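You operate a simulated robot arm through the tools that you are given. There is no shell and no other tool. Be economical: measure what you need, move in short steps, check, and stop when the job is done.

The job below is to be done with a simulated two-armed robot. You get a single attempt, and the scene is never put back.

## Task
Shut the speaker and mixer down and park the green plug.
Fine: volume off, then speaker off; mixer off; the plug goes in the speaker lead holder last.

The check looks at the end state, three seconds after you hand in, the way a careful person would. Anything else that was tipped, shoved, dropped, spilled or broken makes it a failure.

## Robot
Two 7-joint arms with two-finger parallel grippers on one trunk, hanging from a carriage that runs on a gantry, over the field with the corners [332, 2164], [-948, 2146], [-915, -154], [365, -135] (x, y) and turns from -401 to 286 degrees about z. Base frame: it is fixed where the carriage stands at the start and does not move with it; the origin is on the floor, on the carriage's upright axis, x ahead of it, y to its left, z up; the surface under the hand at the start is at about z = 825. Readings come in mm, degrees, newtons and seconds.
The left shoulder is at the start at [40, 173, 1472], the right one opposite. With the tool pointing down near the work surface each hand reaches from about 100 to 660 mm from the robot's upright axis, wherever it stands, measured 20 degrees to its own side. Places, roughly: bass knob [600, -300, 1200]; blue round plug (3x3x5 cm) [600, -200, 800]; chat slider [400, -300, 800]; game slider [400, -200, 800]; green round plug (3x3x5 cm) [500, -300, 800]; mic slider [400, -200, 800]; mixer gain knob [400, -400, 800]; mixer switch [500, -500, 800]; music slider [400, -300, 800]; red round plug (3x3x5 cm) [500, -200, 800]; speaker lead holder [600, -300, 800]; speaker switch [600, -100, 1200]; speaker volume knob [600, -200, 1200]; tone switch [400, -500, 800]. Payload 3.43 kg a hand.
The tool frame of a hand sits at the grasp point between the pads (the TCP): z along the fingers, y along the line on which they close. The tips reach 30 mm beyond it. The gripper opens to 94 mm. The fingers are 28 mm wide and 10 mm thick; the gripper's body (50 by 96 mm) begins 55 mm behind the TCP.
Orientation is that of the tool frame in the base frame, as [roll, pitch, yaw] about the fixed x, y, z axes, in that order (R = Rz(yaw) Ry(pitch) Rx(roll)). With the fingers straight down and closing along the base's y, the tool's x points along the base's -x, its y along +y and its z along -z.

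## Interface
- The arms move only by the tool move_arm. It takes "left_increments", "right_increments" or both (then of equal length, played together; a hand with none holds still); each is a list of rows, each an object (a shift or turn left out is 0, a gripper value left out holds the last) with "rot": the turn, a rotation vector about the base's x, y, z in degrees, a list of three; "translation": the shift along the base's x, y, z in mm, a list of three; "hand": the opening, from 0 (shut) to 1 (fully open). In form: [{"rot": [rx, ry, rz], "translation": [dx, dy, dz], "hand": hand}, ...]. A call has 1 to 12 rows; each row is the pose to reach, as a shift and turn from the pose commanded when the call began. Rows are played at 5 a second. More than 50 mm and 8.6 degrees between two rows, or a gripper value outside its range, and nothing of the call is played. A pose out of reach is approached as far as the arm can. The call stops where the force on the tool passes 60 N (or 10 N more than at its start, if that is more) or the arm is blocked; 0.2 s more then pass. The fingers move at their own pace (about 72 mm/s each) and stop on an object; they squeeze with about 23 N. The grip force told is the motor's: it shows also when the fingers shut on nothing. Time passes only in rows, and 0.2 s behind the last, so rows that repeat a pose let the fingers close. The reply holds the time, the measured pose of the TCP, the force on the tool along the base axes, the opening and the grip force, in the units named above and with some noise, with the torque about the TCP (base axes, N m) and any sound that the robot's microphone picked up.
- Cameras (640 x 400 px; columns grow to the right, rows downward): "scene" is now at [208.3, -18.2, 1747.6]; the picture's right is [-0.44, -0.90, 0.00], its down [-0.80, 0.39, -0.44] and it looks along [0.40, -0.20, -0.90] (base axes); focal length 281 px, centre (320, 200). "left" rides on the left gripper at [76, -14, -103] in its tool frame; the picture's right is [0.18, 0.98, 0.00], its down [-0.75, 0.14, -0.64] and it looks along [-0.63, 0.12, 0.77] (tool axes); focal length 243 px, centre (320, 200). "right" rides on the right gripper at [76, 14, -102] in its tool frame; the picture's right is [-0.18, 0.98, 0.00], its down [-0.75, -0.14, -0.64] and it looks along [-0.63, -0.12, 0.77] (tool axes); focal length 243 px, centre (320, 200). There is no depth. A picture from a camera that has moved, and an enlarged one, comes with that camera's place and axes in the base frame and with its lens. The place of the scene camera against the robot may be out by one fixed shift of up to 18 mm in any direction.
- capture(camera): a new picture of that camera. No time passes.
- slide_trunk(by): slides the trunk up (or, below 0, down) by that many mm; the arms and the scene camera ride with it, the base frame stays. It gives what a move gives, with no picture.
- drive_base(legs): drives the robot by 1 to 6 legs, each [ahead, left, turn to the left] in mm, mm and degrees, along the robot's own axes; the way and the turn of a leg run together, so that a leg with both is an arc; at most 1500 mm and 180 degrees a leg. The arms and the cameras ride along, it lands a little off, and it stops where it bumps. It keeps to its track: a leg is cut to what the track allows. It gives what a move gives.
- pan_tilt(pan, tilt): turns the head with the scene camera to pan (to the left, within 86 degrees either way) and tilt (down, from -29 to 69), counted from straight ahead of the robot. It gives what a move gives.
- zoom(camera, box): a new picture of the part [left, top, right, bottom] of that camera's present view, enlarged. No time passes.
- sign_off(): hands the job in; it is judged then, once.

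Work in short steps. Places have to be worked out from the pictures, the camera data and where the tool is seen: move nearer, look again, correct. Check each grasp and each placing, and mend what went wrong. You have 120 turns and 92 pictures in all, those below and enlarged ones among them. Open the grippers and draw the arms clear of the work before you hand the job in, unless the task says otherwise; then end with one line.

The tools are called after "Request:" by a JSON object that holds its "method" and its "body". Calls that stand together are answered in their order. move_arm: Moves the arms, as the interface text tells. Its arguments: {"type":"object","properties":{"left_increments":{"type":"array"},"right_increments":{"type":"array"}},"required":[]} The other tools are called the same way: slide_trunk (by) slides the trunk up or down; drive_base (legs) drives the base; pan_tilt (pan, tilt) turns the head that bears the scene camera; capture (camera) takes a picture; zoom (camera, box) takes an enlarged picture of a part of a camera's view; sign_off () hands the job in.

At the start:

```text
t: 0.0
left_tool_pos: [391.9, -9.9, 1427.7]
left_orientation: [-179.9, -0.1, -179.9]
left_wrist_force: [-0.2, 1.1, -0.8]
left_wrist_torque: [-0.01, -0.03, 0.0]
left_gripper_width: 94.4
left_grip_force: 0.0
right_tool_pos: [385.0, -422.6, 1379.5]
right_orientation: [179.9, 0.1, 179.9]
right_wrist_force: [-0.3, 0.9, 0.0]
right_wrist_torque: [-0.04, 0.02, 0.01]
right_gripper_width: 93.8
right_grip_force: 0.1
trunk travel left (down, up): [-625.0, 156.0]
robot x, y, heading: [-3.7, 2.5, 0.0]
head pan, tilt: [-26.1, 63.7]
```

scene: 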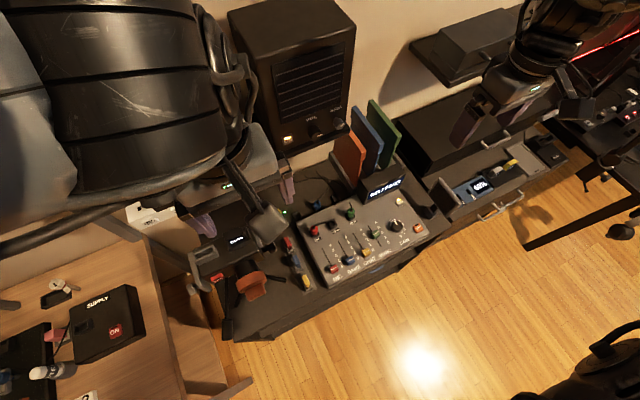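
right: 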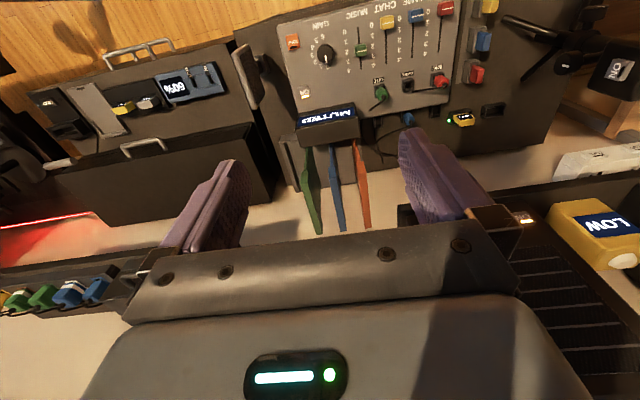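
left: 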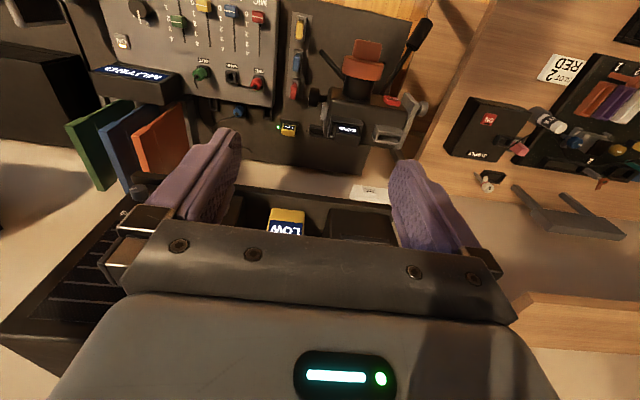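

The scene shows the mixer on the desk and the speaker standing behind it. I'll zoom in on both to find the controls.

Request:
{"method": "zoom", "body": {"camera": "scene", "box": [270, 160, 450, 290]}}

Request:
{"method": "zoom", "body": {"camera": "scene", "box": [220, 0, 400, 200]}}

Request:
{"method": "zoom", "body": {"camera": "right", "box": [270, 0, 530, 240]}}

```text
3.08 times, centred on (360, 225) of scene
camera zoom: at [208.3, -18.2, 1747.6], right [-0.44, -0.9, 0.0], down [-0.8, 0.39, -0.44], along [0.4, -0.2, -0.9], focal length 864 px, centre (197, 123)
```

zoom: 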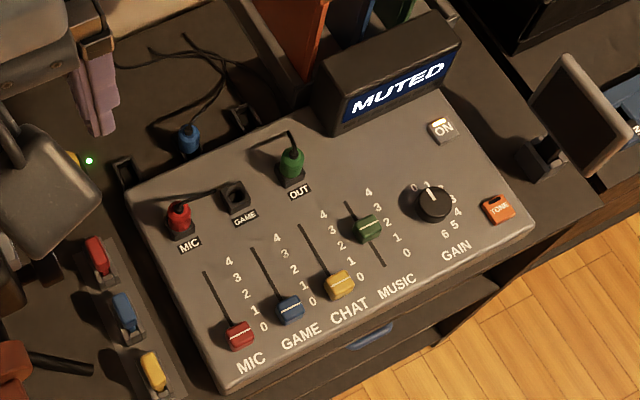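

```text
2.00 times, centred on (310, 100) of scene
camera zoom: at [208.3, -18.2, 1747.6], right [-0.44, -0.9, 0.0], down [-0.8, 0.39, -0.44], along [0.4, -0.2, -0.9], focal length 562 px, centre (340, 400)
```

zoom: 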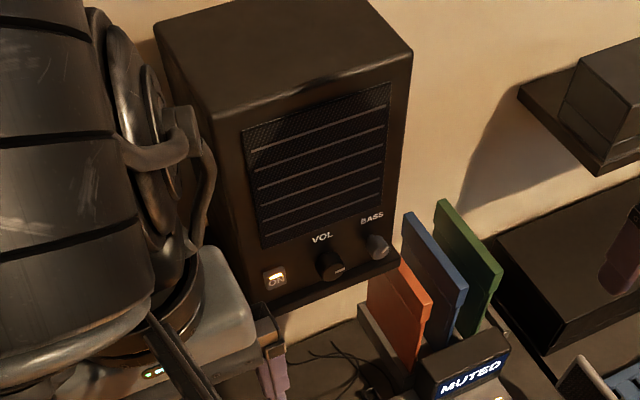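

```text
1.67 times, centred on (400, 120) of right
camera zoom: at [309.6, -409.3, 1481.4], right [0.18, 0.98, 0.0], down [0.75, -0.14, 0.64], along [0.63, -0.12, -0.77], focal length 404 px, centre (187, 333)
```

zoom: 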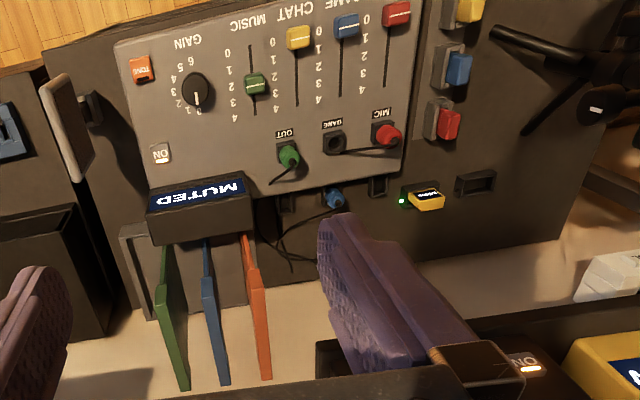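

Zooming gives real extra detail, so I'll zoom tightly on the speaker controls and the holders behind the mixer.

Request:
{"method": "zoom", "body": {"camera": "scene", "box": [275, 100, 355, 150]}}

Request:
{"method": "zoom", "body": {"camera": "right", "box": [360, 60, 520, 160]}}

Request:
{"method": "zoom", "body": {"camera": "left", "box": [180, 50, 340, 150]}}

```text
8.00 times, centred on (315, 125) of scene
camera zoom: at [208.3, -18.2, 1747.6], right [-0.44, -0.9, 0.0], down [-0.8, 0.39, -0.44], along [0.4, -0.2, -0.9], focal length 2246 px, centre (360, 800)
```

zoom: 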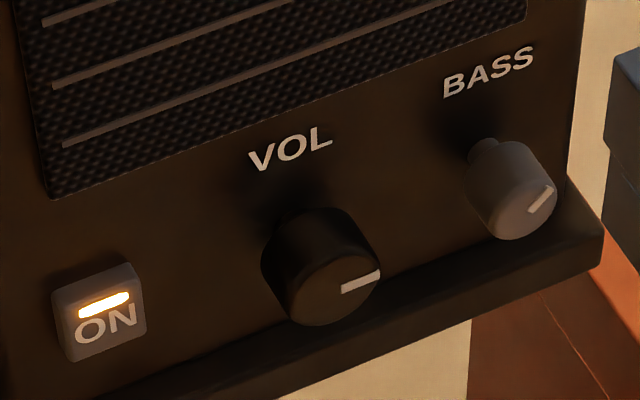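

```text
4.00 times, centred on (440, 110) of right
camera zoom: at [309.6, -409.3, 1481.4], right [0.18, 0.98, 0.0], down [0.75, -0.14, 0.64], along [0.63, -0.12, -0.77], focal length 970 px, centre (-160, 560)
```

zoom: 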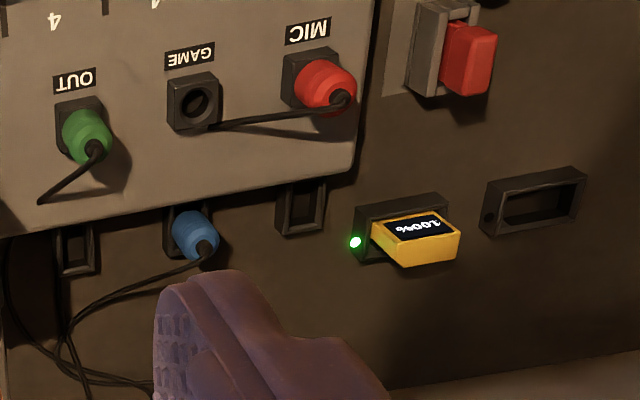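

```text
4.00 times, centred on (260, 100) of left
camera zoom: at [315.1, -25.3, 1530.9], right [-0.18, 0.98, 0.0], down [0.75, 0.14, 0.64], along [0.63, 0.12, -0.77], focal length 970 px, centre (560, 600)
```

zoom: 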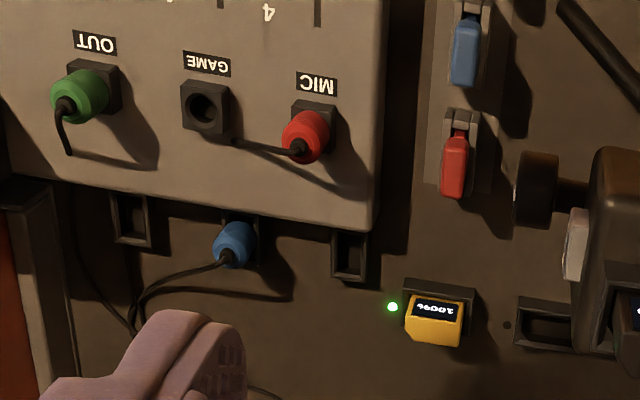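

The speaker shows ON, and the volume pointer is at about 3 o'clock. The green plug is in OUT, with its holder directly behind it. I'll turn the right hand to point forward near the speaker and move the left hand aside.

Request:
{"method": "move_arm", "body": {"right_increments": [{"rot": [0, -7.5, 0], "translation": [0, 14, -10]}, {"rot": [0, -15, 0], "translation": [0, 28, -20]}, {"rot": [0, -22.5, 0], "translation": [0, 42, -30]}, {"rot": [0, -30, 0], "translation": [0, 56, -40]}, {"rot": [0, -37.5, 0], "translation": [0, 70, -50]}, {"rot": [0, -45, 0], "translation": [0, 84, -60]}, {"rot": [0, -52.5, 0], "translation": [0, 98, -70]}, {"rot": [0, -60, 0], "translation": [0, 112, -80]}, {"rot": [0, -67.5, 0], "translation": [0, 126, -90]}, {"rot": [0, -75, 0], "translation": [0, 140, -100]}, {"rot": [0, -82.5, 0], "translation": [0, 154, -110]}, {"rot": [0, -90, 0], "translation": [0, 170, -120]}], "left_increments": [{"translation": [-10, 13, 0]}, {"translation": [-20, 26, 0]}, {"translation": [-30, 39, 0]}, {"translation": [-40, 52, 0]}, {"translation": [-50, 65, 0]}, {"translation": [-60, 78, 0]}, {"translation": [-70, 91, 0]}, {"translation": [-80, 104, 0]}, {"translation": [-90, 117, 0]}, {"translation": [-100, 130, 0]}, {"translation": [-110, 143, 0]}, {"translation": [-120, 160, 0]}]}}

Request:
{"method": "capture", "body": {"camera": "right"}}

Request:
{"method": "capture", "body": {"camera": "scene"}}

```text
t: 2.7
left_tool_pos: [270.2, 149.5, 1427.2]
left_orientation: [179.9, 0.0, -180.0]
left_wrist_force: [-0.2, 0.2, 0.4]
left_wrist_torque: [-0.01, 0.02, -0.04]
left_gripper_width: 94.0
left_grip_force: 0.0
right_tool_pos: [396.4, -249.2, 1258.0]
right_orientation: [-84.4, 80.2, -78.1]
right_wrist_force: [0.3, -0.1, 0.0]
right_wrist_torque: [0.0, -0.01, -0.04]
right_gripper_width: 94.0
right_grip_force: 0.1
right hand out of reach, approached as far as the arm can: row 5, 6, 7, 8, 9, 10, 11, 12
trunk travel left (down, up): [-625.0, 156.0]
robot x, y, heading: [1.8, 0.7, 0.1]
head pan, tilt: [-26.1, 63.7]
stopped in row 12 (right hand): the arm was blocked; the commanded pose is now the measured one
```

```text
82 pictures are left
camera right: at [296.9, -259.6, 1176.8], right [-0.11, 0.99, 0.01], down [-0.65, -0.08, 0.76], along [0.75, 0.08, 0.65], focal length 243 px, centre (320, 200)
```

right: 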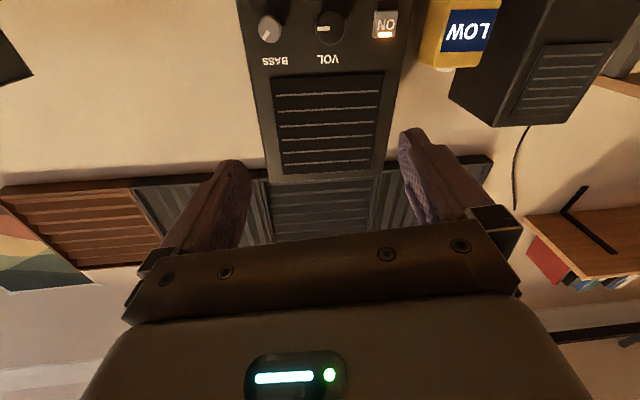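

```text
81 pictures are left
camera scene: at [208.4, -17.9, 1747.7], right [-0.44, -0.9, 0.0], down [-0.8, 0.4, -0.44], along [0.4, -0.2, -0.9], focal length 281 px, centre (320, 200)
```

scene: 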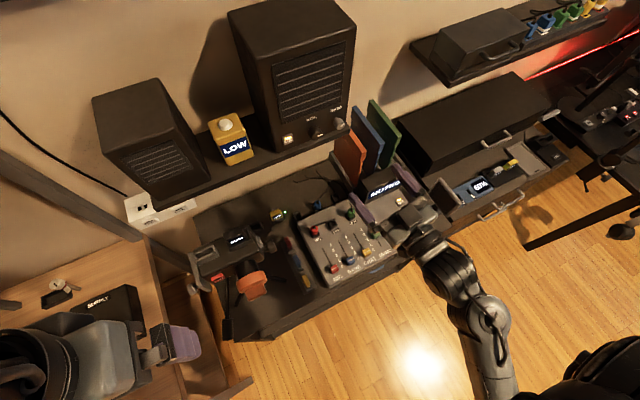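

The speaker's volume knob works out to about [625, -211, 1206], the switch to y≈-145 and the bass knob to y≈-277. I'll straighten the hand as I move it in front of the volume knob, stopping about 50 mm short.

Request:
{"method": "move_arm", "body": {"right_increments": [{"rot": [0, 0, 0], "translation": [36, 10, -13], "hand": 0.6}, {"rot": [3, 0.3, -2], "translation": [72, 19, -26]}, {"rot": [6, 0.6, -4], "translation": [108, 29, -39]}, {"rot": [9.7, 1, -6.3], "translation": [144, 38, -52]}, {"rot": [9.7, 1, -6.3], "translation": [144, 38, -52]}]}}

Request:
{"method": "capture", "body": {"camera": "right"}}

Request:
{"method": "zoom", "body": {"camera": "scene", "box": [260, 90, 380, 165]}}

```text
t: 3.9
left_tool_pos: [271.2, 150.4, 1427.4]
left_orientation: [180.0, -0.1, -179.9]
left_wrist_force: [0.9, 0.5, 0.2]
left_wrist_torque: [-0.04, -0.03, 0.0]
left_gripper_width: 94.4
left_grip_force: 0.1
right_tool_pos: [538.9, -214.2, 1205.3]
right_orientation: [13.4, 89.5, 13.3]
right_wrist_force: [0.0, -1.1, -0.3]
right_wrist_torque: [-0.01, 0.03, 0.02]
right_gripper_width: 56.4
right_grip_force: 0.0
trunk travel left (down, up): [-625.0, 156.0]
robot x, y, heading: [-1.0, 0.6, 0.1]
head pan, tilt: [-26.1, 63.7]
```

```text
80 pictures are left
camera right: at [437.0, -200.4, 1127.2], right [0.0, 0.98, 0.19], down [-0.65, -0.14, 0.75], along [0.76, -0.12, 0.64], focal length 243 px, centre (320, 200)
```

right: 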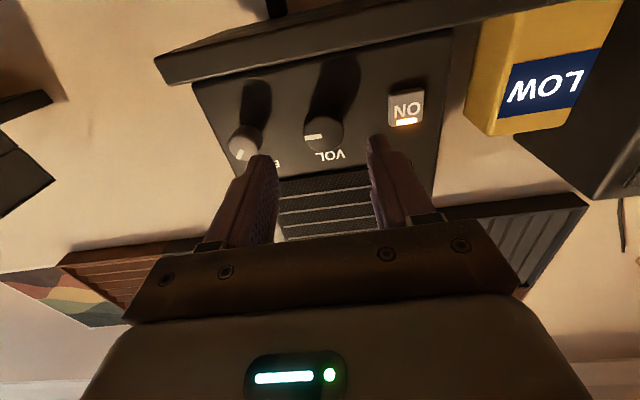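

```text
5.33 times, centred on (320, 128) of scene
camera zoom: at [208.3, -18.2, 1747.6], right [-0.44, -0.9, 0.0], down [-0.8, 0.39, -0.44], along [0.4, -0.2, -0.9], focal length 1498 px, centre (320, 587)
```

zoom: 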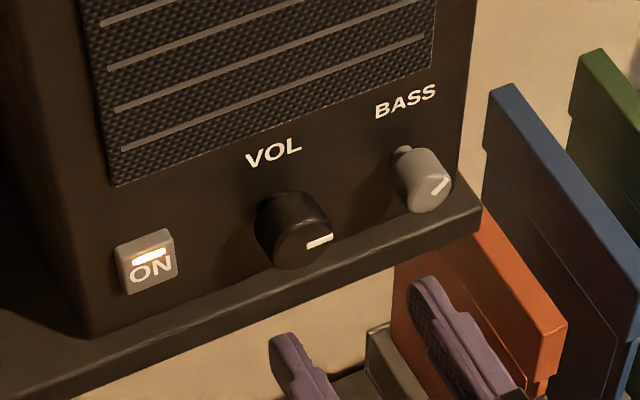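

The close-up puts the knob's front face near [603, -213, 1204], the panel at x≈635 and the shelf top at z≈1160. I'll roll the hand +60° about the knob axis while clear of it, with the fingers at about 42 mm. After that I'll advance.

Request:
{"method": "move_arm", "body": {"right_increments": [{"rot": [8, 0, 0], "hand": 0.45}, {"rot": [16, 0, 0]}, {"rot": [24, 0, 0]}, {"rot": [32, 0, 0]}, {"rot": [40, 0, 0]}, {"rot": [48, 0, 0]}, {"rot": [56, 0, 0]}, {"rot": [60, 0, 0]}, {"rot": [60, 0, 0]}]}}

Request:
{"method": "zoom", "body": {"camera": "scene", "box": [260, 90, 380, 165]}}

Request:
{"method": "capture", "body": {"camera": "right"}}

```text
t: 5.9
left_tool_pos: [271.0, 149.9, 1427.9]
left_orientation: [-180.0, 0.0, -179.8]
left_wrist_force: [0.0, 0.6, 0.2]
left_wrist_torque: [0.01, 0.0, 0.03]
left_gripper_width: 93.9
left_grip_force: 0.0
right_tool_pos: [537.7, -220.2, 1197.6]
right_orientation: [90.8, 33.4, 90.7]
right_wrist_force: [0.2, -0.2, 0.0]
right_wrist_torque: [0.01, 0.02, 0.01]
right_gripper_width: 42.2
right_grip_force: 0.1
trunk travel left (down, up): [-625.0, 156.0]
robot x, y, heading: [0.0, -1.9, -0.1]
head pan, tilt: [-26.1, 63.7]
```

```text
5.33 times, centred on (320, 128) of scene
camera zoom: at [208.3, -18.2, 1747.6], right [-0.44, -0.9, 0.0], down [-0.8, 0.39, -0.44], along [0.4, -0.2, -0.9], focal length 1498 px, centre (320, 587)
```

zoom: 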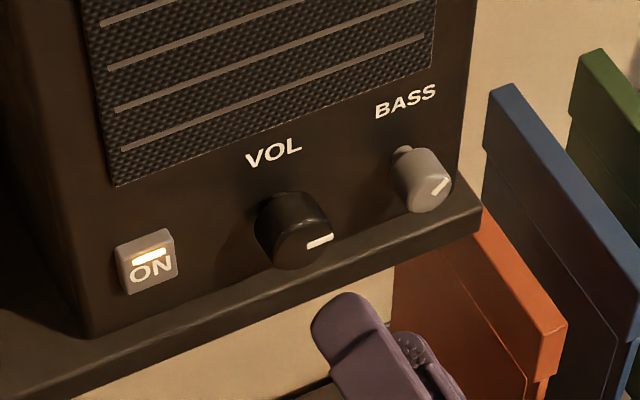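

```text
77 pictures are left
camera right: at [434.5, -150.9, 1166.7], right [0.01, 0.39, 0.92], down [-0.63, -0.71, 0.3], along [0.77, -0.59, 0.24], focal length 243 px, centre (320, 200)
```

right: 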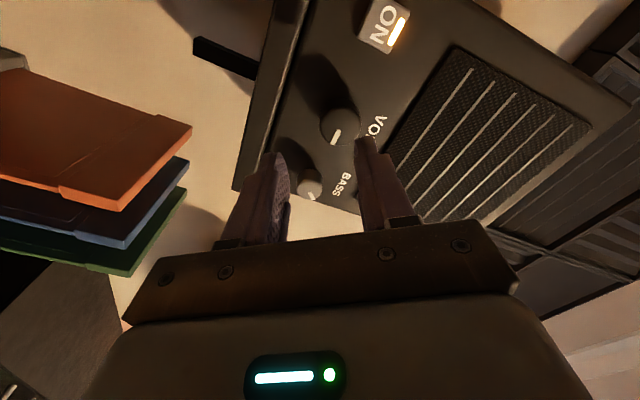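

This view confirms the knob axis at y≈-212, z≈1205. The hand has drifted to y=-220, z=1197.6, so I'll correct that first.

Request:
{"method": "move_arm", "body": {"right_increments": [{"translation": [0, 8, 7.5]}, {"translation": [5, 8, 7.5]}, {"translation": [5, 8, 7.5]}]}}

Request:
{"method": "capture", "body": {"camera": "right"}}

```text
t: 6.7
left_tool_pos: [271.1, 149.7, 1427.3]
left_orientation: [180.0, 0.0, -179.9]
left_wrist_force: [0.0, 0.5, -0.7]
left_wrist_torque: [0.03, 0.0, 0.04]
left_gripper_width: 94.0
left_grip_force: 0.1
right_tool_pos: [542.4, -213.8, 1202.4]
right_orientation: [90.9, 33.9, 90.8]
right_wrist_force: [0.3, -0.4, 0.9]
right_wrist_torque: [0.02, 0.02, -0.02]
right_gripper_width: 42.4
right_grip_force: 0.1
trunk travel left (down, up): [-625.0, 156.0]
robot x, y, heading: [1.9, -2.3, -0.1]
head pan, tilt: [-26.1, 63.7]
```

```text
76 pictures are left
camera right: at [439.1, -144.4, 1172.3], right [0.01, 0.39, 0.92], down [-0.63, -0.71, 0.31], along [0.77, -0.58, 0.24], focal length 243 px, centre (320, 200)
```

right: 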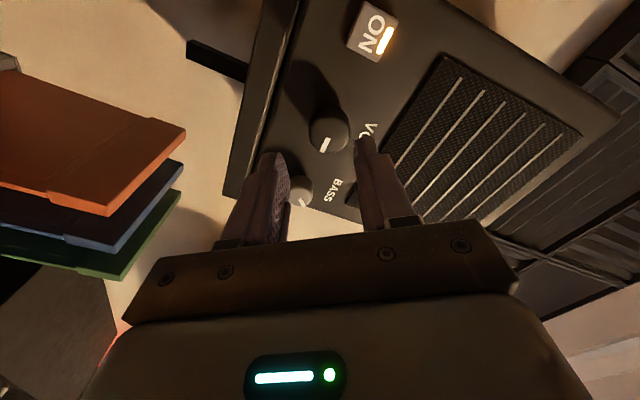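

The alignment is good to about 3 mm, so I'll advance in steps over the knob and close.

Request:
{"method": "move_arm", "body": {"right_increments": [{"translation": [16, 3, 2]}, {"translation": [32, 3, 2]}, {"translation": [46, 3, 2]}, {"translation": [46, 3, 2]}]}}

Request:
{"method": "capture", "body": {"camera": "right"}}

Request:
{"method": "zoom", "body": {"camera": "scene", "box": [260, 90, 380, 165]}}

```text
t: 7.6
left_tool_pos: [264.2, 149.9, 1425.3]
left_orientation: [179.9, -0.4, 179.9]
left_wrist_force: [-0.6, 0.6, 0.1]
left_wrist_torque: [-0.01, 0.01, -0.01]
left_gripper_width: 94.0
left_grip_force: 0.0
right_tool_pos: [578.5, -210.5, 1199.7]
right_orientation: [90.9, 32.4, 90.1]
right_wrist_force: [-50.3, 5.1, 3.1]
right_wrist_torque: [-0.05, -1.13, 0.59]
right_gripper_width: 44.4
right_grip_force: 2.6
trunk travel left (down, up): [-625.0, 156.0]
robot x, y, heading: [0.8, -1.7, 0.1]
head pan, tilt: [-26.1, 63.7]
stopped in row 4 (right hand): the force on the tool passed its limit at 69 N (the readings are from after the stop); the commanded pose is now the measured one
```

```text
75 pictures are left
camera right: at [475.7, -139.4, 1171.7], right [0.02, 0.37, 0.93], down [-0.64, -0.71, 0.29], along [0.77, -0.6, 0.23], focal length 243 px, centre (320, 200)
```

right: 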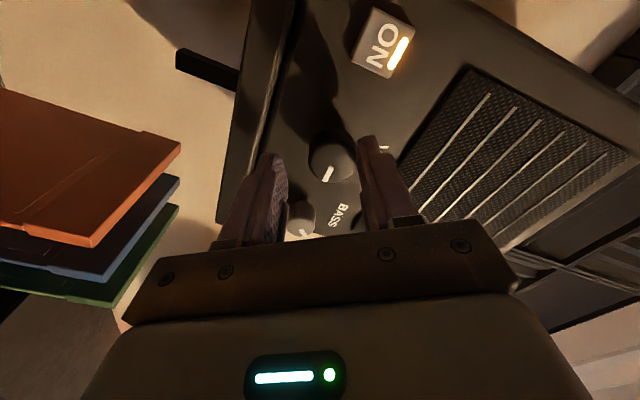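

```text
5.33 times, centred on (320, 128) of scene
camera zoom: at [203.3, -18.2, 1746.4], right [-0.44, -0.9, 0.0], down [-0.81, 0.4, -0.44], along [0.39, -0.2, -0.9], focal length 1498 px, centre (320, 587)
```

zoom: 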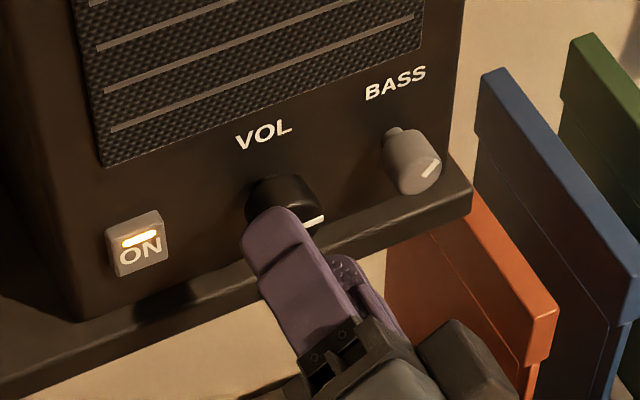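

The upper finger's tip met the knob rim because the hand sat about 5 mm low. I'll back off, open slightly more and re-measure.

Request:
{"method": "move_arm", "body": {"right_increments": [{"translation": [-25, 0, 3]}, {"translation": [-25, 1.5, 6], "hand": 0.56}, {"translation": [-25, 1.5, 6]}]}}

Request:
{"method": "capture", "body": {"camera": "right"}}

Request:
{"method": "zoom", "body": {"camera": "scene", "box": [260, 90, 380, 165]}}

```text
t: 8.4
left_tool_pos: [269.0, 149.1, 1428.5]
left_orientation: [-180.0, 0.0, 180.0]
left_wrist_force: [0.1, 0.0, 0.1]
left_wrist_torque: [-0.01, -0.02, 0.0]
left_gripper_width: 94.2
left_grip_force: 0.0
right_tool_pos: [562.5, -210.9, 1209.6]
right_orientation: [90.5, 32.7, 89.9]
right_wrist_force: [0.3, 0.4, 0.2]
right_wrist_torque: [-0.01, -0.03, -0.03]
right_gripper_width: 52.6
right_grip_force: 0.0
trunk travel left (down, up): [-625.0, 156.0]
robot x, y, heading: [-4.7, -1.7, 0.3]
head pan, tilt: [-26.1, 63.7]
```

```text
73 pictures are left
camera right: at [459.9, -139.0, 1180.9], right [0.01, 0.38, 0.93], down [-0.64, -0.71, 0.29], along [0.76, -0.6, 0.24], focal length 243 px, centre (320, 200)
```

right: 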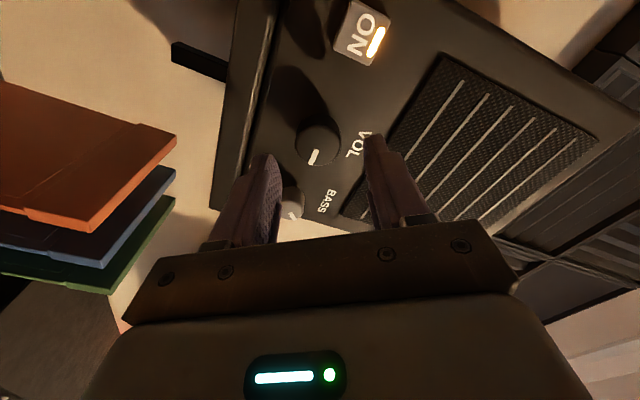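

```text
5.33 times, centred on (320, 128) of scene
camera zoom: at [207.1, -18.5, 1747.6], right [-0.44, -0.9, 0.0], down [-0.8, 0.4, -0.44], along [0.4, -0.2, -0.9], focal length 1498 px, centre (320, 587)
```

zoom: 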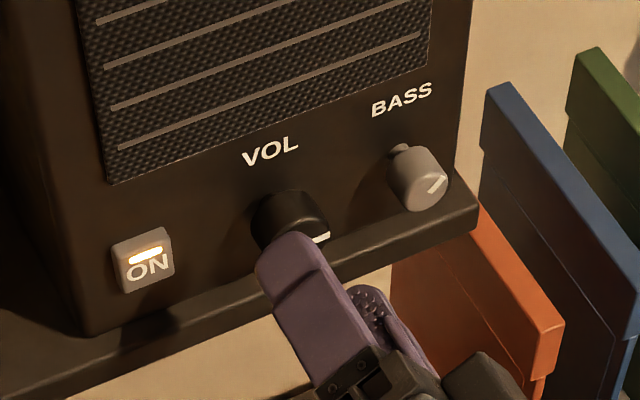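

The speaker hasn't moved. With the 52 mm opening there's clearance on both sides, so I'll advance 30 mm and close on the knob.

Request:
{"method": "move_arm", "body": {"right_increments": [{"translation": [12, -1, -2.5]}, {"translation": [24, -1, -2.5]}, {"translation": [30, -1, -2.5]}, {"translation": [30, -1, -2.5]}]}}

Request:
{"method": "zoom", "body": {"camera": "right", "box": [220, 80, 460, 230]}}

```text
t: 9.4
left_tool_pos: [270.5, 149.0, 1427.0]
left_orientation: [-180.0, 0.0, -180.0]
left_wrist_force: [0.4, 0.7, -0.3]
left_wrist_torque: [-0.01, 0.0, -0.01]
left_gripper_width: 93.9
left_grip_force: 0.1
right_tool_pos: [590.8, -210.3, 1209.1]
right_orientation: [90.6, 32.1, 89.9]
right_wrist_force: [0.1, -0.1, 0.0]
right_wrist_torque: [0.0, -0.01, -0.01]
right_gripper_width: 52.7
right_grip_force: 0.0
trunk travel left (down, up): [-625.0, 156.0]
robot x, y, heading: [-4.6, -1.8, -0.1]
head pan, tilt: [-26.1, 63.7]
```

```text
2.67 times, centred on (340, 155) of right
camera zoom: at [488.9, -138.8, 1179.9], right [0.01, 0.37, 0.93], down [-0.65, -0.71, 0.29], along [0.76, -0.6, 0.23], focal length 647 px, centre (267, 320)
```

zoom: 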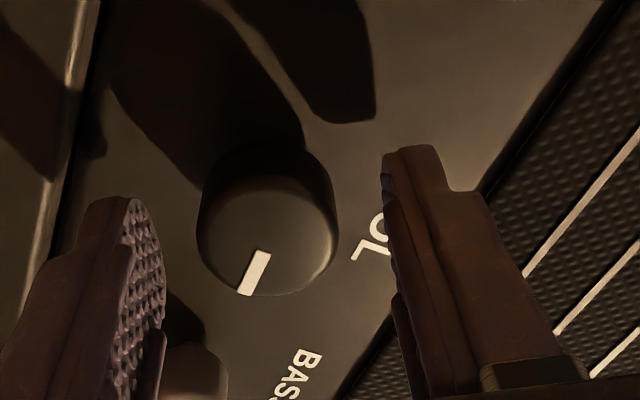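

The knob is centred between the fingers, so I'll close.

Request:
{"method": "move_arm", "body": {"right_increments": [{"hand": 0.2}, {"hand": 0.2}, {"hand": 0.2}]}}

Request:
{"method": "zoom", "body": {"camera": "right", "box": [220, 80, 460, 230]}}

```text
t: 10.2
left_tool_pos: [270.6, 150.3, 1427.8]
left_orientation: [179.9, -0.1, 180.0]
left_wrist_force: [-0.3, -0.1, 0.2]
left_wrist_torque: [0.05, 0.0, 0.0]
left_gripper_width: 93.9
left_grip_force: 0.0
right_tool_pos: [591.2, -210.4, 1208.0]
right_orientation: [90.6, 32.4, 89.9]
right_wrist_force: [1.2, 1.1, -0.6]
right_wrist_torque: [-0.01, -0.57, 0.16]
right_gripper_width: 31.5
right_grip_force: 44.5
trunk travel left (down, up): [-625.0, 156.0]
robot x, y, heading: [0.3, -1.2, -0.1]
head pan, tilt: [-26.1, 63.7]
```

```text
2.67 times, centred on (340, 155) of right
camera zoom: at [488.9, -138.9, 1179.7], right [0.01, 0.37, 0.93], down [-0.64, -0.71, 0.29], along [0.76, -0.6, 0.23], focal length 647 px, centre (267, 320)
```

zoom: 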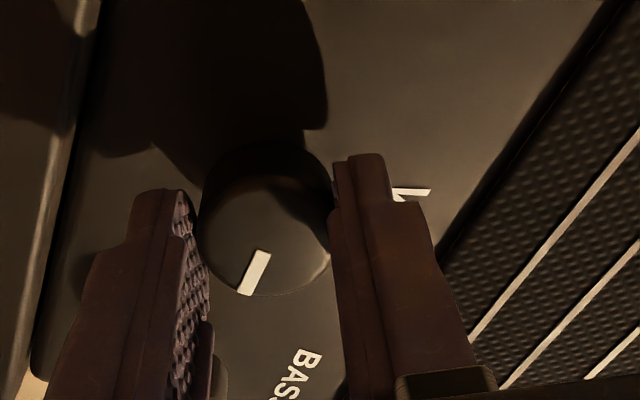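

The knob is gripped at a width of 31.5 mm. I'll turn it 60° counterclockwise and read the torque.

Request:
{"method": "move_arm", "body": {"right_increments": [{"rot": [-7.5, 0, 0]}, {"rot": [-15, 0, 0]}, {"rot": [-22.5, 0, 0]}, {"rot": [-30, 0, 0]}, {"rot": [-37.5, 0, 0]}, {"rot": [-45, 0, 0]}, {"rot": [-52.5, 0, 0]}, {"rot": [-60, 0, 0]}, {"rot": [-60, 0, 0]}]}}

Request:
{"method": "zoom", "body": {"camera": "right", "box": [220, 80, 460, 230]}}

```text
t: 12.2
left_tool_pos: [269.0, 148.1, 1428.0]
left_orientation: [-179.9, 0.0, -179.9]
left_wrist_force: [-0.1, -0.7, -0.8]
left_wrist_torque: [0.0, 0.03, 0.0]
left_gripper_width: 93.9
left_grip_force: 0.2
right_tool_pos: [591.1, -211.0, 1207.3]
right_orientation: [-88.0, 87.6, -88.7]
right_wrist_force: [6.0, -11.2, -3.2]
right_wrist_torque: [0.04, -0.48, 0.39]
right_gripper_width: 31.1
right_grip_force: 44.9
trunk travel left (down, up): [-625.0, 156.0]
robot x, y, heading: [2.4, 0.9, -0.0]
head pan, tilt: [-26.1, 63.7]
```

```text
2.67 times, centred on (340, 155) of right
camera zoom: at [488.8, -200.4, 1129.7], right [0.01, 0.99, 0.14], down [-0.64, -0.1, 0.76], along [0.76, -0.1, 0.64], focal length 647 px, centre (267, 320)
```

zoom: 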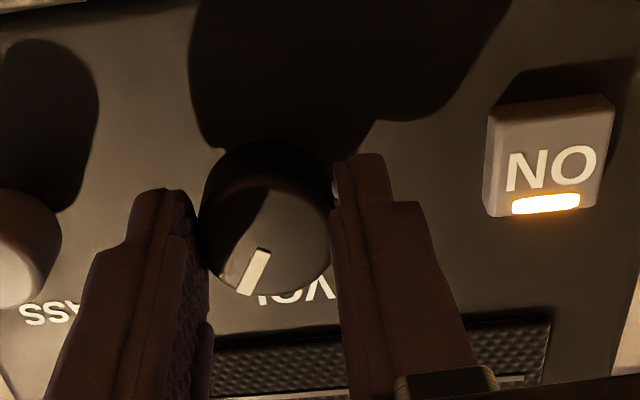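

The knob turned with the hand and the pointer is now near 12:30. I'll continue another 75°.

Request:
{"method": "move_arm", "body": {"right_increments": [{"rot": [-7.5, 0, 0]}, {"rot": [-15, 0, 0]}, {"rot": [-22.5, 0, 0]}, {"rot": [-30, 0, 0]}, {"rot": [-37.5, 0, 0]}, {"rot": [-45, 0, 0]}, {"rot": [-52.5, 0, 0]}, {"rot": [-60, 0, 0]}, {"rot": [-67.5, 0, 0]}, {"rot": [-75, 0, 0]}, {"rot": [-75, 0, 0]}]}}

Request:
{"method": "zoom", "body": {"camera": "right", "box": [220, 80, 460, 230]}}

```text
t: 14.6
left_tool_pos: [269.4, 147.9, 1426.8]
left_orientation: [-180.0, 0.0, -180.0]
left_wrist_force: [0.9, 0.0, 0.0]
left_wrist_torque: [0.03, 0.01, -0.02]
left_gripper_width: 93.7
left_grip_force: 0.1
right_tool_pos: [590.2, -210.8, 1208.6]
right_orientation: [-89.2, 12.6, -89.8]
right_wrist_force: [-3.4, -6.7, 11.3]
right_wrist_torque: [0.24, 0.23, 0.54]
right_gripper_width: 31.4
right_grip_force: 44.8
trunk travel left (down, up): [-625.0, 156.0]
robot x, y, heading: [1.9, -1.6, -0.1]
head pan, tilt: [-26.1, 63.7]
```

```text
2.67 times, centred on (340, 155) of right
camera zoom: at [489.5, -283.5, 1175.8], right [0.01, 0.39, -0.92], down [-0.65, 0.7, 0.29], along [0.76, 0.59, 0.26], focal length 647 px, centre (267, 320)
```

zoom: 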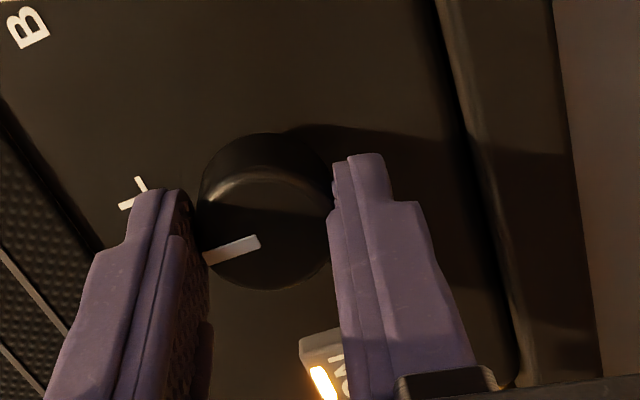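

The hand turned 75°, but the pointer has only reached 12 o'clock, with some torque building. That's either a stop or slip. I'll turn a little further to see whether the pointer moves.

Request:
{"method": "move_arm", "body": {"right_increments": [{"rot": [-5, 0, 0]}, {"rot": [-10, 0, 0]}, {"rot": [-15, 0, 0]}, {"rot": [-15, 0, 0]}]}}

Request:
{"method": "zoom", "body": {"camera": "right", "box": [220, 80, 460, 230]}}

```text
t: 15.6
left_tool_pos: [270.4, 148.6, 1427.0]
left_orientation: [-179.9, 0.0, 179.9]
left_wrist_force: [-0.5, -0.3, 0.6]
left_wrist_torque: [0.03, 0.0, -0.02]
left_gripper_width: 93.8
left_grip_force: 0.1
right_tool_pos: [591.0, -213.1, 1208.5]
right_orientation: [-89.2, -2.4, -90.1]
right_wrist_force: [-4.0, -6.2, 15.4]
right_wrist_torque: [0.38, 0.07, -0.16]
right_gripper_width: 31.7
right_grip_force: 45.4
trunk travel left (down, up): [-625.0, 156.0]
robot x, y, heading: [-0.1, -0.5, -0.1]
head pan, tilt: [-26.1, 63.7]
```

```text
2.67 times, centred on (340, 155) of right
camera zoom: at [489.6, -289.8, 1195.0], right [0.01, 0.14, -0.99], down [-0.64, 0.76, 0.1], along [0.76, 0.64, 0.1], focal length 647 px, centre (267, 320)
```

zoom: 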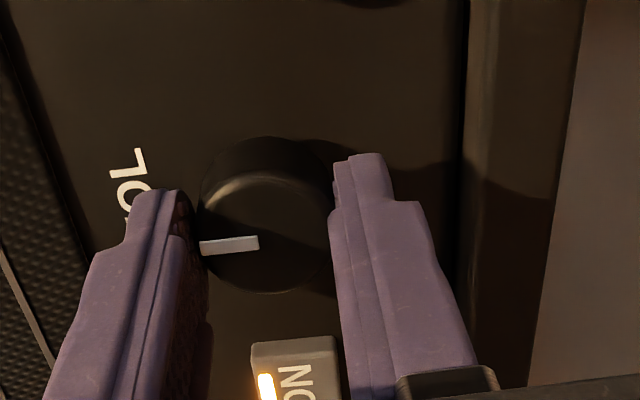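

The pointer stays at 12 o'clock while torque rises, so that's the counterclockwise stop, with the volume off. I'll release, retreat and look.

Request:
{"method": "move_arm", "body": {"right_increments": [{"hand": 0.55}, {"hand": 0.55}, {"translation": [-30, 0, 0]}, {"translation": [-60, 0, 0]}, {"translation": [-60, 0, 0], "rot": [8, 0, 0]}, {"translation": [-60, 0, 0], "rot": [16, 0, 0]}, {"translation": [-60, 0, 0], "rot": [24, 0, 0]}, {"translation": [-60, 0, 0], "rot": [32, 0, 0]}, {"translation": [-60, 0, 0], "rot": [40, 0, 0]}, {"translation": [-60, 0, 0], "rot": [48, 0, 0]}, {"translation": [-60, 0, 0], "rot": [54, 0, 0]}, {"translation": [-60, 0, 0], "rot": [60, 0, 0]}]}}

Request:
{"method": "zoom", "body": {"camera": "scene", "box": [275, 100, 355, 150]}}

Request:
{"method": "capture", "body": {"camera": "right"}}

```text
t: 18.2
left_tool_pos: [269.3, 149.8, 1427.8]
left_orientation: [179.9, -0.1, -180.0]
left_wrist_force: [0.2, 0.5, 0.3]
left_wrist_torque: [0.04, 0.01, 0.03]
left_gripper_width: 93.9
left_grip_force: 0.1
right_tool_pos: [529.6, -209.7, 1206.8]
right_orientation: [-89.2, 57.8, -89.8]
right_wrist_force: [-0.8, -0.1, 0.6]
right_wrist_torque: [-0.01, 0.0, -0.01]
right_gripper_width: 51.8
right_grip_force: 0.0
trunk travel left (down, up): [-625.0, 156.0]
robot x, y, heading: [1.9, 0.7, -0.3]
head pan, tilt: [-26.1, 63.7]
```

```text
8.00 times, centred on (315, 125) of scene
camera zoom: at [207.1, -18.5, 1747.6], right [-0.44, -0.9, 0.0], down [-0.8, 0.4, -0.44], along [0.4, -0.2, -0.9], focal length 2246 px, centre (360, 800)
```

zoom: 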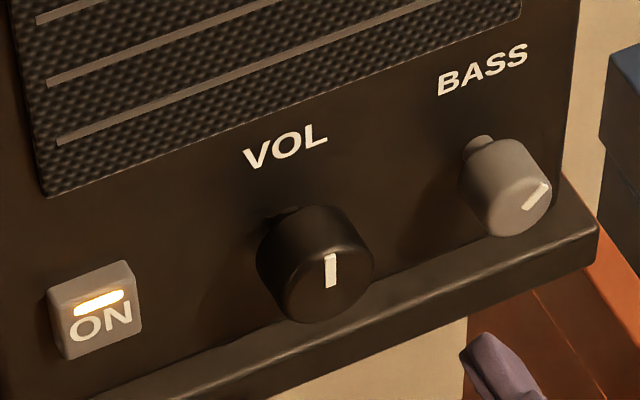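

```text
65 pictures are left
camera right: at [427.8, -238.1, 1132.8], right [0.01, 0.93, -0.37], down [-0.64, 0.29, 0.71], along [0.76, 0.23, 0.6], focal length 243 px, centre (320, 200)
```

right: 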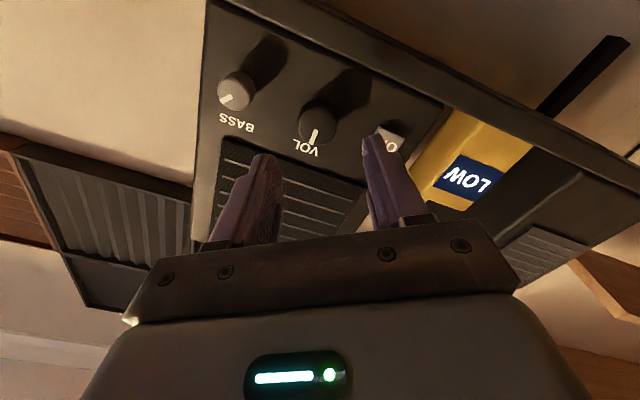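

The pointer is straight up and the volume is off. Next is the speaker switch: I'll close the fingers, straighten the hand and move in front of it.

Request:
{"method": "move_arm", "body": {"right_increments": [{"rot": [7, 0, 0], "translation": [0, 15, 0], "hand": 0}, {"rot": [14, 0, 0], "translation": [5, 30, 0]}, {"rot": [21, 0, 0], "translation": [15, 45, 0]}, {"rot": [28, 0, 0], "translation": [30, 62, 0]}, {"rot": [32, 0, 0], "translation": [40, 62, 0]}, {"rot": [32, 0, 0], "translation": [40, 62, 0]}]}}

Request:
{"method": "capture", "body": {"camera": "right"}}

Request:
{"method": "zoom", "body": {"camera": "scene", "box": [260, 90, 380, 165]}}

```text
t: 19.6
left_tool_pos: [270.0, 149.1, 1427.4]
left_orientation: [-179.9, 0.0, -180.0]
left_wrist_force: [-0.2, 0.0, 0.5]
left_wrist_torque: [-0.04, 0.02, 0.02]
left_gripper_width: 93.9
left_grip_force: 0.1
right_tool_pos: [570.7, -149.0, 1208.1]
right_orientation: [-63.2, 89.8, -63.8]
right_wrist_force: [0.9, 0.3, 0.0]
right_wrist_torque: [-0.02, 0.01, -0.04]
right_gripper_width: 0.0
right_grip_force: 23.1
trunk travel left (down, up): [-625.0, 156.0]
robot x, y, heading: [-1.3, 3.7, -0.2]
head pan, tilt: [-26.1, 63.7]
```

```text
64 pictures are left
camera right: at [468.2, -134.0, 1130.2], right [0.01, 0.98, 0.18], down [-0.64, -0.13, 0.75], along [0.76, -0.13, 0.63], focal length 243 px, centre (320, 200)
```

right: 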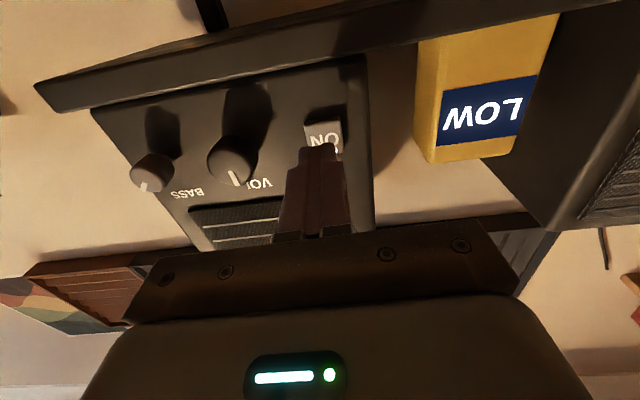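

```text
5.33 times, centred on (320, 128) of scene
camera zoom: at [207.1, -18.6, 1747.6], right [-0.44, -0.9, 0.0], down [-0.8, 0.4, -0.44], along [0.4, -0.2, -0.9], focal length 1498 px, centre (320, 587)
```

zoom: 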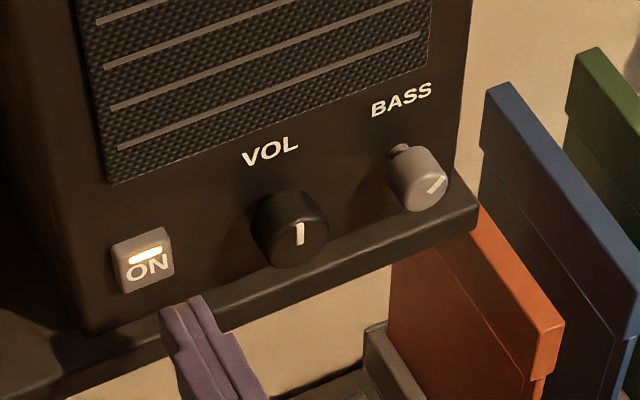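

The fingertips line up with the switch. I'll push forward gently in small steps and watch the force and sound.

Request:
{"method": "move_arm", "body": {"right_increments": [{"translation": [10, 2, -4]}, {"translation": [18, 2, -4]}, {"translation": [22, 2, -4]}, {"translation": [25, 2, -4]}, {"translation": [28, 2, -4]}]}}

Request:
{"method": "zoom", "body": {"camera": "scene", "box": [260, 90, 380, 165]}}

```text
t: 20.8
left_tool_pos: [269.1, 150.2, 1427.2]
left_orientation: [179.9, 0.0, -180.0]
left_wrist_force: [-0.6, -0.4, 0.4]
left_wrist_torque: [0.01, 0.0, 0.0]
left_gripper_width: 94.0
left_grip_force: 0.0
right_tool_pos: [598.9, -145.9, 1202.9]
right_orientation: [-72.2, 89.7, -73.0]
right_wrist_force: [-0.7, -1.0, -1.0]
right_wrist_torque: [0.02, 0.01, 0.01]
right_gripper_width: 0.1
right_grip_force: 23.4
trunk travel left (down, up): [-625.0, 156.0]
robot x, y, heading: [1.9, 1.1, -0.2]
head pan, tilt: [-26.1, 63.7]
```

```text
5.33 times, centred on (320, 128) of scene
camera zoom: at [207.0, -18.6, 1747.6], right [-0.44, -0.9, 0.0], down [-0.8, 0.4, -0.44], along [0.4, -0.2, -0.9], focal length 1498 px, centre (320, 587)
```

zoom: 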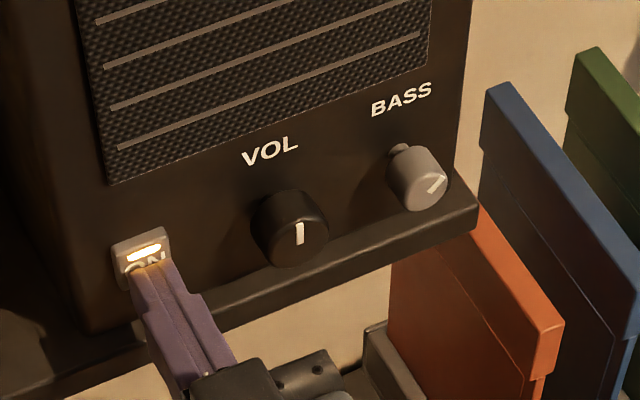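

No contact yet, with the tips at x≈629. I'll keep pressing in small steps.

Request:
{"method": "move_arm", "body": {"right_increments": [{"translation": [2, 0, 2]}, {"translation": [4, 0, 2]}, {"translation": [6, 0, 2]}, {"translation": [8, 0, 2]}]}}

Request:
{"method": "zoom", "body": {"camera": "scene", "box": [260, 90, 380, 165]}}

```text
t: 21.8
left_tool_pos: [268.4, 149.7, 1428.0]
left_orientation: [-179.9, -0.2, 179.9]
left_wrist_force: [-0.1, 0.9, -0.9]
left_wrist_torque: [0.04, 0.04, 0.0]
left_gripper_width: 94.2
left_grip_force: 0.1
right_tool_pos: [605.1, -144.8, 1203.8]
right_orientation: [-60.3, 89.8, -60.9]
right_wrist_force: [-15.3, 1.7, 4.1]
right_wrist_torque: [0.0, -0.17, 0.08]
right_gripper_width: 0.0
right_grip_force: 22.7
trunk travel left (down, up): [-625.0, 156.0]
robot x, y, heading: [-2.4, -1.7, -0.1]
head pan, tilt: [-26.1, 63.7]
heard: click
```

```text
5.33 times, centred on (320, 128) of scene
camera zoom: at [206.2, -18.4, 1747.4], right [-0.44, -0.9, 0.0], down [-0.8, 0.4, -0.44], along [0.4, -0.2, -0.9], focal length 1498 px, centre (320, 587)
```

zoom: 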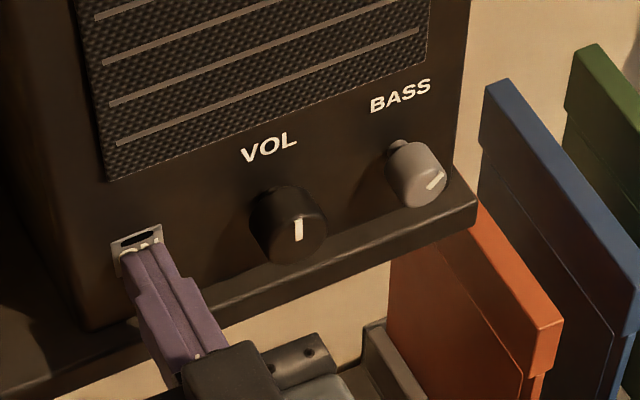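

It clicked and the lamp went out. I'll retreat, then turn the hand back to pointing down.

Request:
{"method": "move_arm", "body": {"right_increments": [{"translation": [-30, 0, 0]}, {"translation": [-70, 0, 0]}, {"translation": [-110, 0, 10]}, {"translation": [-130, -30, 20], "rot": [0, 8, 0]}, {"translation": [-130, -60, 30], "rot": [0, 16, 0]}, {"translation": [-130, -90, 40], "rot": [0, 24, 0]}, {"translation": [-130, -120, 40], "rot": [0, 32, 0]}, {"translation": [-130, -150, 40], "rot": [0, 40, 0]}, {"translation": [-130, -180, 40], "rot": [0, 48, 0]}, {"translation": [-130, -210, 40], "rot": [0, 56, 0]}, {"translation": [-130, -240, 40], "rot": [0, 64, 0]}]}}

Request:
{"method": "capture", "body": {"camera": "scene"}}

Request:
{"method": "zoom", "body": {"camera": "scene", "box": [275, 100, 355, 150]}}

```text
t: 24.0
left_tool_pos: [268.2, 148.4, 1427.6]
left_orientation: [180.0, 0.0, -179.9]
left_wrist_force: [-0.2, -0.1, -0.1]
left_wrist_torque: [0.02, 0.01, 0.02]
left_gripper_width: 94.0
left_grip_force: 0.0
right_tool_pos: [478.6, -353.4, 1247.2]
right_orientation: [-178.3, 37.8, -179.8]
right_wrist_force: [43.1, -18.9, -28.9]
right_wrist_torque: [0.27, -1.7, 1.5]
right_gripper_width: 0.0
right_grip_force: 22.9
trunk travel left (down, up): [-625.0, 156.0]
robot x, y, heading: [-4.4, -1.0, -0.2]
head pan, tilt: [-26.1, 63.7]
stopped in row 10 (right hand): the force on the tool passed its limit at 236 N (the readings are from after the stop); the commanded pose is now the measured one
```

```text
60 pictures are left
camera scene: at [207.0, -18.5, 1747.6], right [-0.44, -0.9, 0.0], down [-0.8, 0.4, -0.44], along [0.4, -0.2, -0.9], focal length 281 px, centre (320, 200)
```

scene: 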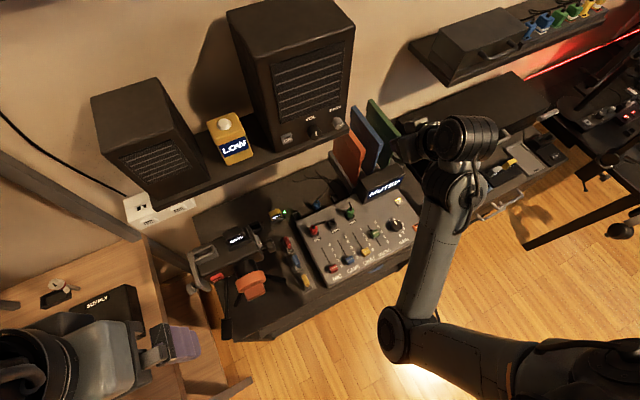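

```text
8.00 times, centred on (315, 125) of scene
camera zoom: at [207.0, -18.5, 1747.6], right [-0.44, -0.9, 0.0], down [-0.8, 0.4, -0.44], along [0.4, -0.2, -0.9], focal length 2246 px, centre (360, 800)
```

zoom: 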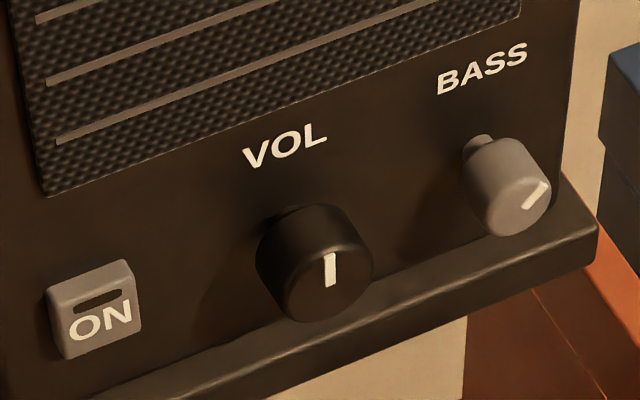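

The speaker is off and the volume is at zero. The arm met something on the way, so I'll look closely around the hand before moving.

Request:
{"method": "zoom", "body": {"camera": "scene", "box": [330, 80, 530, 205]}}

Request:
{"method": "capture", "body": {"camera": "right"}}

```text
3.20 times, centred on (430, 142) of scene
camera zoom: at [207.0, -18.5, 1747.6], right [-0.44, -0.9, 0.0], down [-0.8, 0.4, -0.44], along [0.4, -0.2, -0.9], focal length 898 px, centre (-32, 384)
```

zoom: 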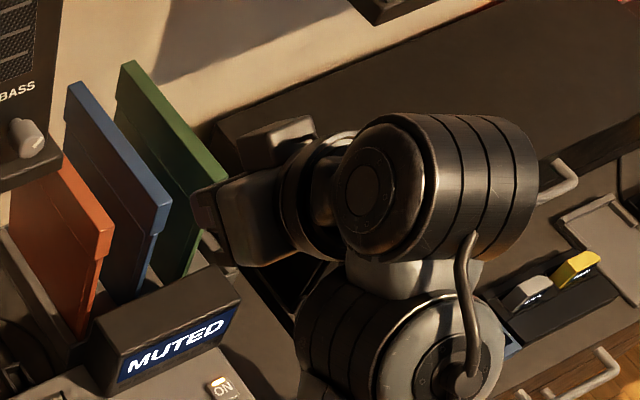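

```text
57 pictures are left
camera right: at [356.2, -337.9, 1279.7], right [0.16, 0.98, 0.09], down [0.2, -0.12, 0.97], along [0.97, -0.14, -0.22], focal length 243 px, centre (320, 200)
```

right: 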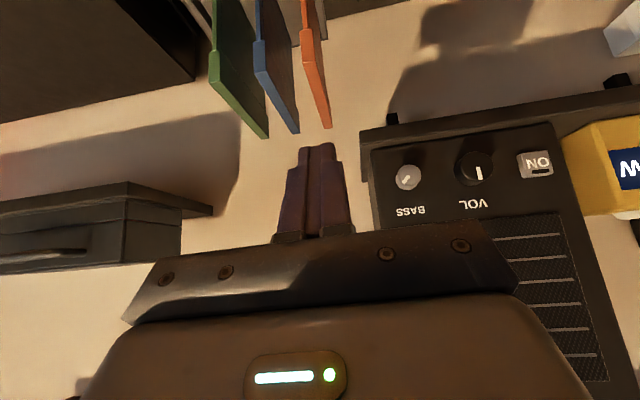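

The hand isn't touching the boards, so this looks like the wrist folding against its own forearm. I'll lift a little and check that the force drops.

Request:
{"method": "move_arm", "body": {"right_increments": [{"translation": [0, -10, 25]}, {"translation": [0, -20, 50]}, {"translation": [0, -20, 50]}]}}

```text
t: 24.3
left_tool_pos: [270.6, 149.2, 1427.3]
left_orientation: [-180.0, 0.1, -180.0]
left_wrist_force: [-0.3, 0.4, 0.2]
left_wrist_torque: [0.0, -0.01, -0.02]
left_gripper_width: 94.1
left_grip_force: 0.1
right_tool_pos: [480.1, -354.9, 1248.8]
right_orientation: [-178.1, 38.2, -179.9]
right_wrist_force: [22.8, -10.7, -14.3]
right_wrist_torque: [0.13, -0.8, 0.78]
right_gripper_width: 0.0
right_grip_force: 23.2
trunk travel left (down, up): [-625.0, 156.0]
robot x, y, heading: [-4.4, -1.6, -0.1]
head pan, tilt: [-26.1, 63.7]
stopped in row 1 (right hand): the force on the tool passed its limit at 117 N (the readings are from after the stop); the commanded pose is now the measured one
```

The force pattern points to the wrist camera mount touching its own forearm. I'll tilt back and go forward and lower, where the arm is less folded.

Request:
{"method": "move_arm", "body": {"right_increments": [{"translation": [8, 0, -4], "rot": [0, -6, 0]}, {"translation": [20, 0, -15], "rot": [0, -12, 0]}, {"translation": [30, -15, -40], "rot": [0, -12, 0]}, {"translation": [30, -30, -80], "rot": [0, -12, 0]}, {"translation": [30, -50, -120], "rot": [0, -12, 0]}, {"translation": [30, -70, -150], "rot": [0, -12, 0]}]}}

Request:
{"method": "capture", "body": {"camera": "scene"}}

```text
t: 25.0
left_tool_pos: [269.2, 149.9, 1427.6]
left_orientation: [-179.9, 0.1, -179.9]
left_wrist_force: [-0.1, 0.0, -0.2]
left_wrist_torque: [0.0, -0.02, 0.0]
left_gripper_width: 94.0
left_grip_force: 0.1
right_tool_pos: [497.2, -417.4, 1253.1]
right_orientation: [-164.0, 49.8, -171.6]
right_wrist_force: [0.3, 0.0, 0.2]
right_wrist_torque: [-0.02, 0.0, -0.01]
right_gripper_width: 0.1
right_grip_force: 22.2
trunk travel left (down, up): [-625.0, 156.0]
robot x, y, heading: [-0.4, -2.0, -0.1]
head pan, tilt: [-26.1, 63.7]
stopped in row 3 (right hand): the arm was blocked; the commanded pose is now the measured one
```

```text
56 pictures are left
camera scene: at [207.0, -18.7, 1747.6], right [-0.44, -0.9, 0.0], down [-0.8, 0.4, -0.44], along [0.4, -0.2, -0.9], focal length 281 px, centre (320, 200)
```

scene: 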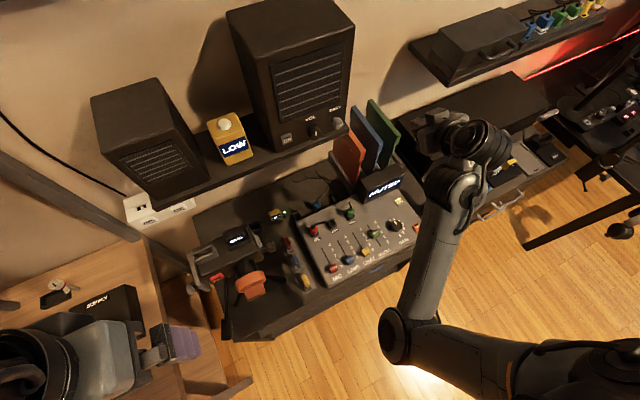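

The arm is free again and close to what I want. I'll lower it with the orientation held.

Request:
{"method": "move_arm", "body": {"right_increments": [{"translation": [5, -10, -35]}, {"translation": [10, -20, -70]}, {"translation": [15, -25, -105]}, {"translation": [15, -25, -140]}, {"translation": [15, -25, -160]}]}}

```text
t: 25.6
left_tool_pos: [270.4, 150.5, 1427.7]
left_orientation: [-180.0, 0.1, 180.0]
left_wrist_force: [0.2, 0.4, -0.2]
left_wrist_torque: [0.0, 0.0, 0.0]
left_gripper_width: 93.9
left_grip_force: 0.1
right_tool_pos: [491.7, -487.3, 1218.1]
right_orientation: [-153.1, 47.7, -166.1]
right_wrist_force: [0.7, -0.1, -1.0]
right_wrist_torque: [0.01, 0.01, 0.03]
right_gripper_width: 0.0
right_grip_force: 22.7
trunk travel left (down, up): [-625.0, 156.0]
robot x, y, heading: [0.0, 1.9, -0.2]
head pan, tilt: [-26.1, 63.7]
stopped in row 2 (right hand): the arm was blocked; the commanded pose is now the measured one
```

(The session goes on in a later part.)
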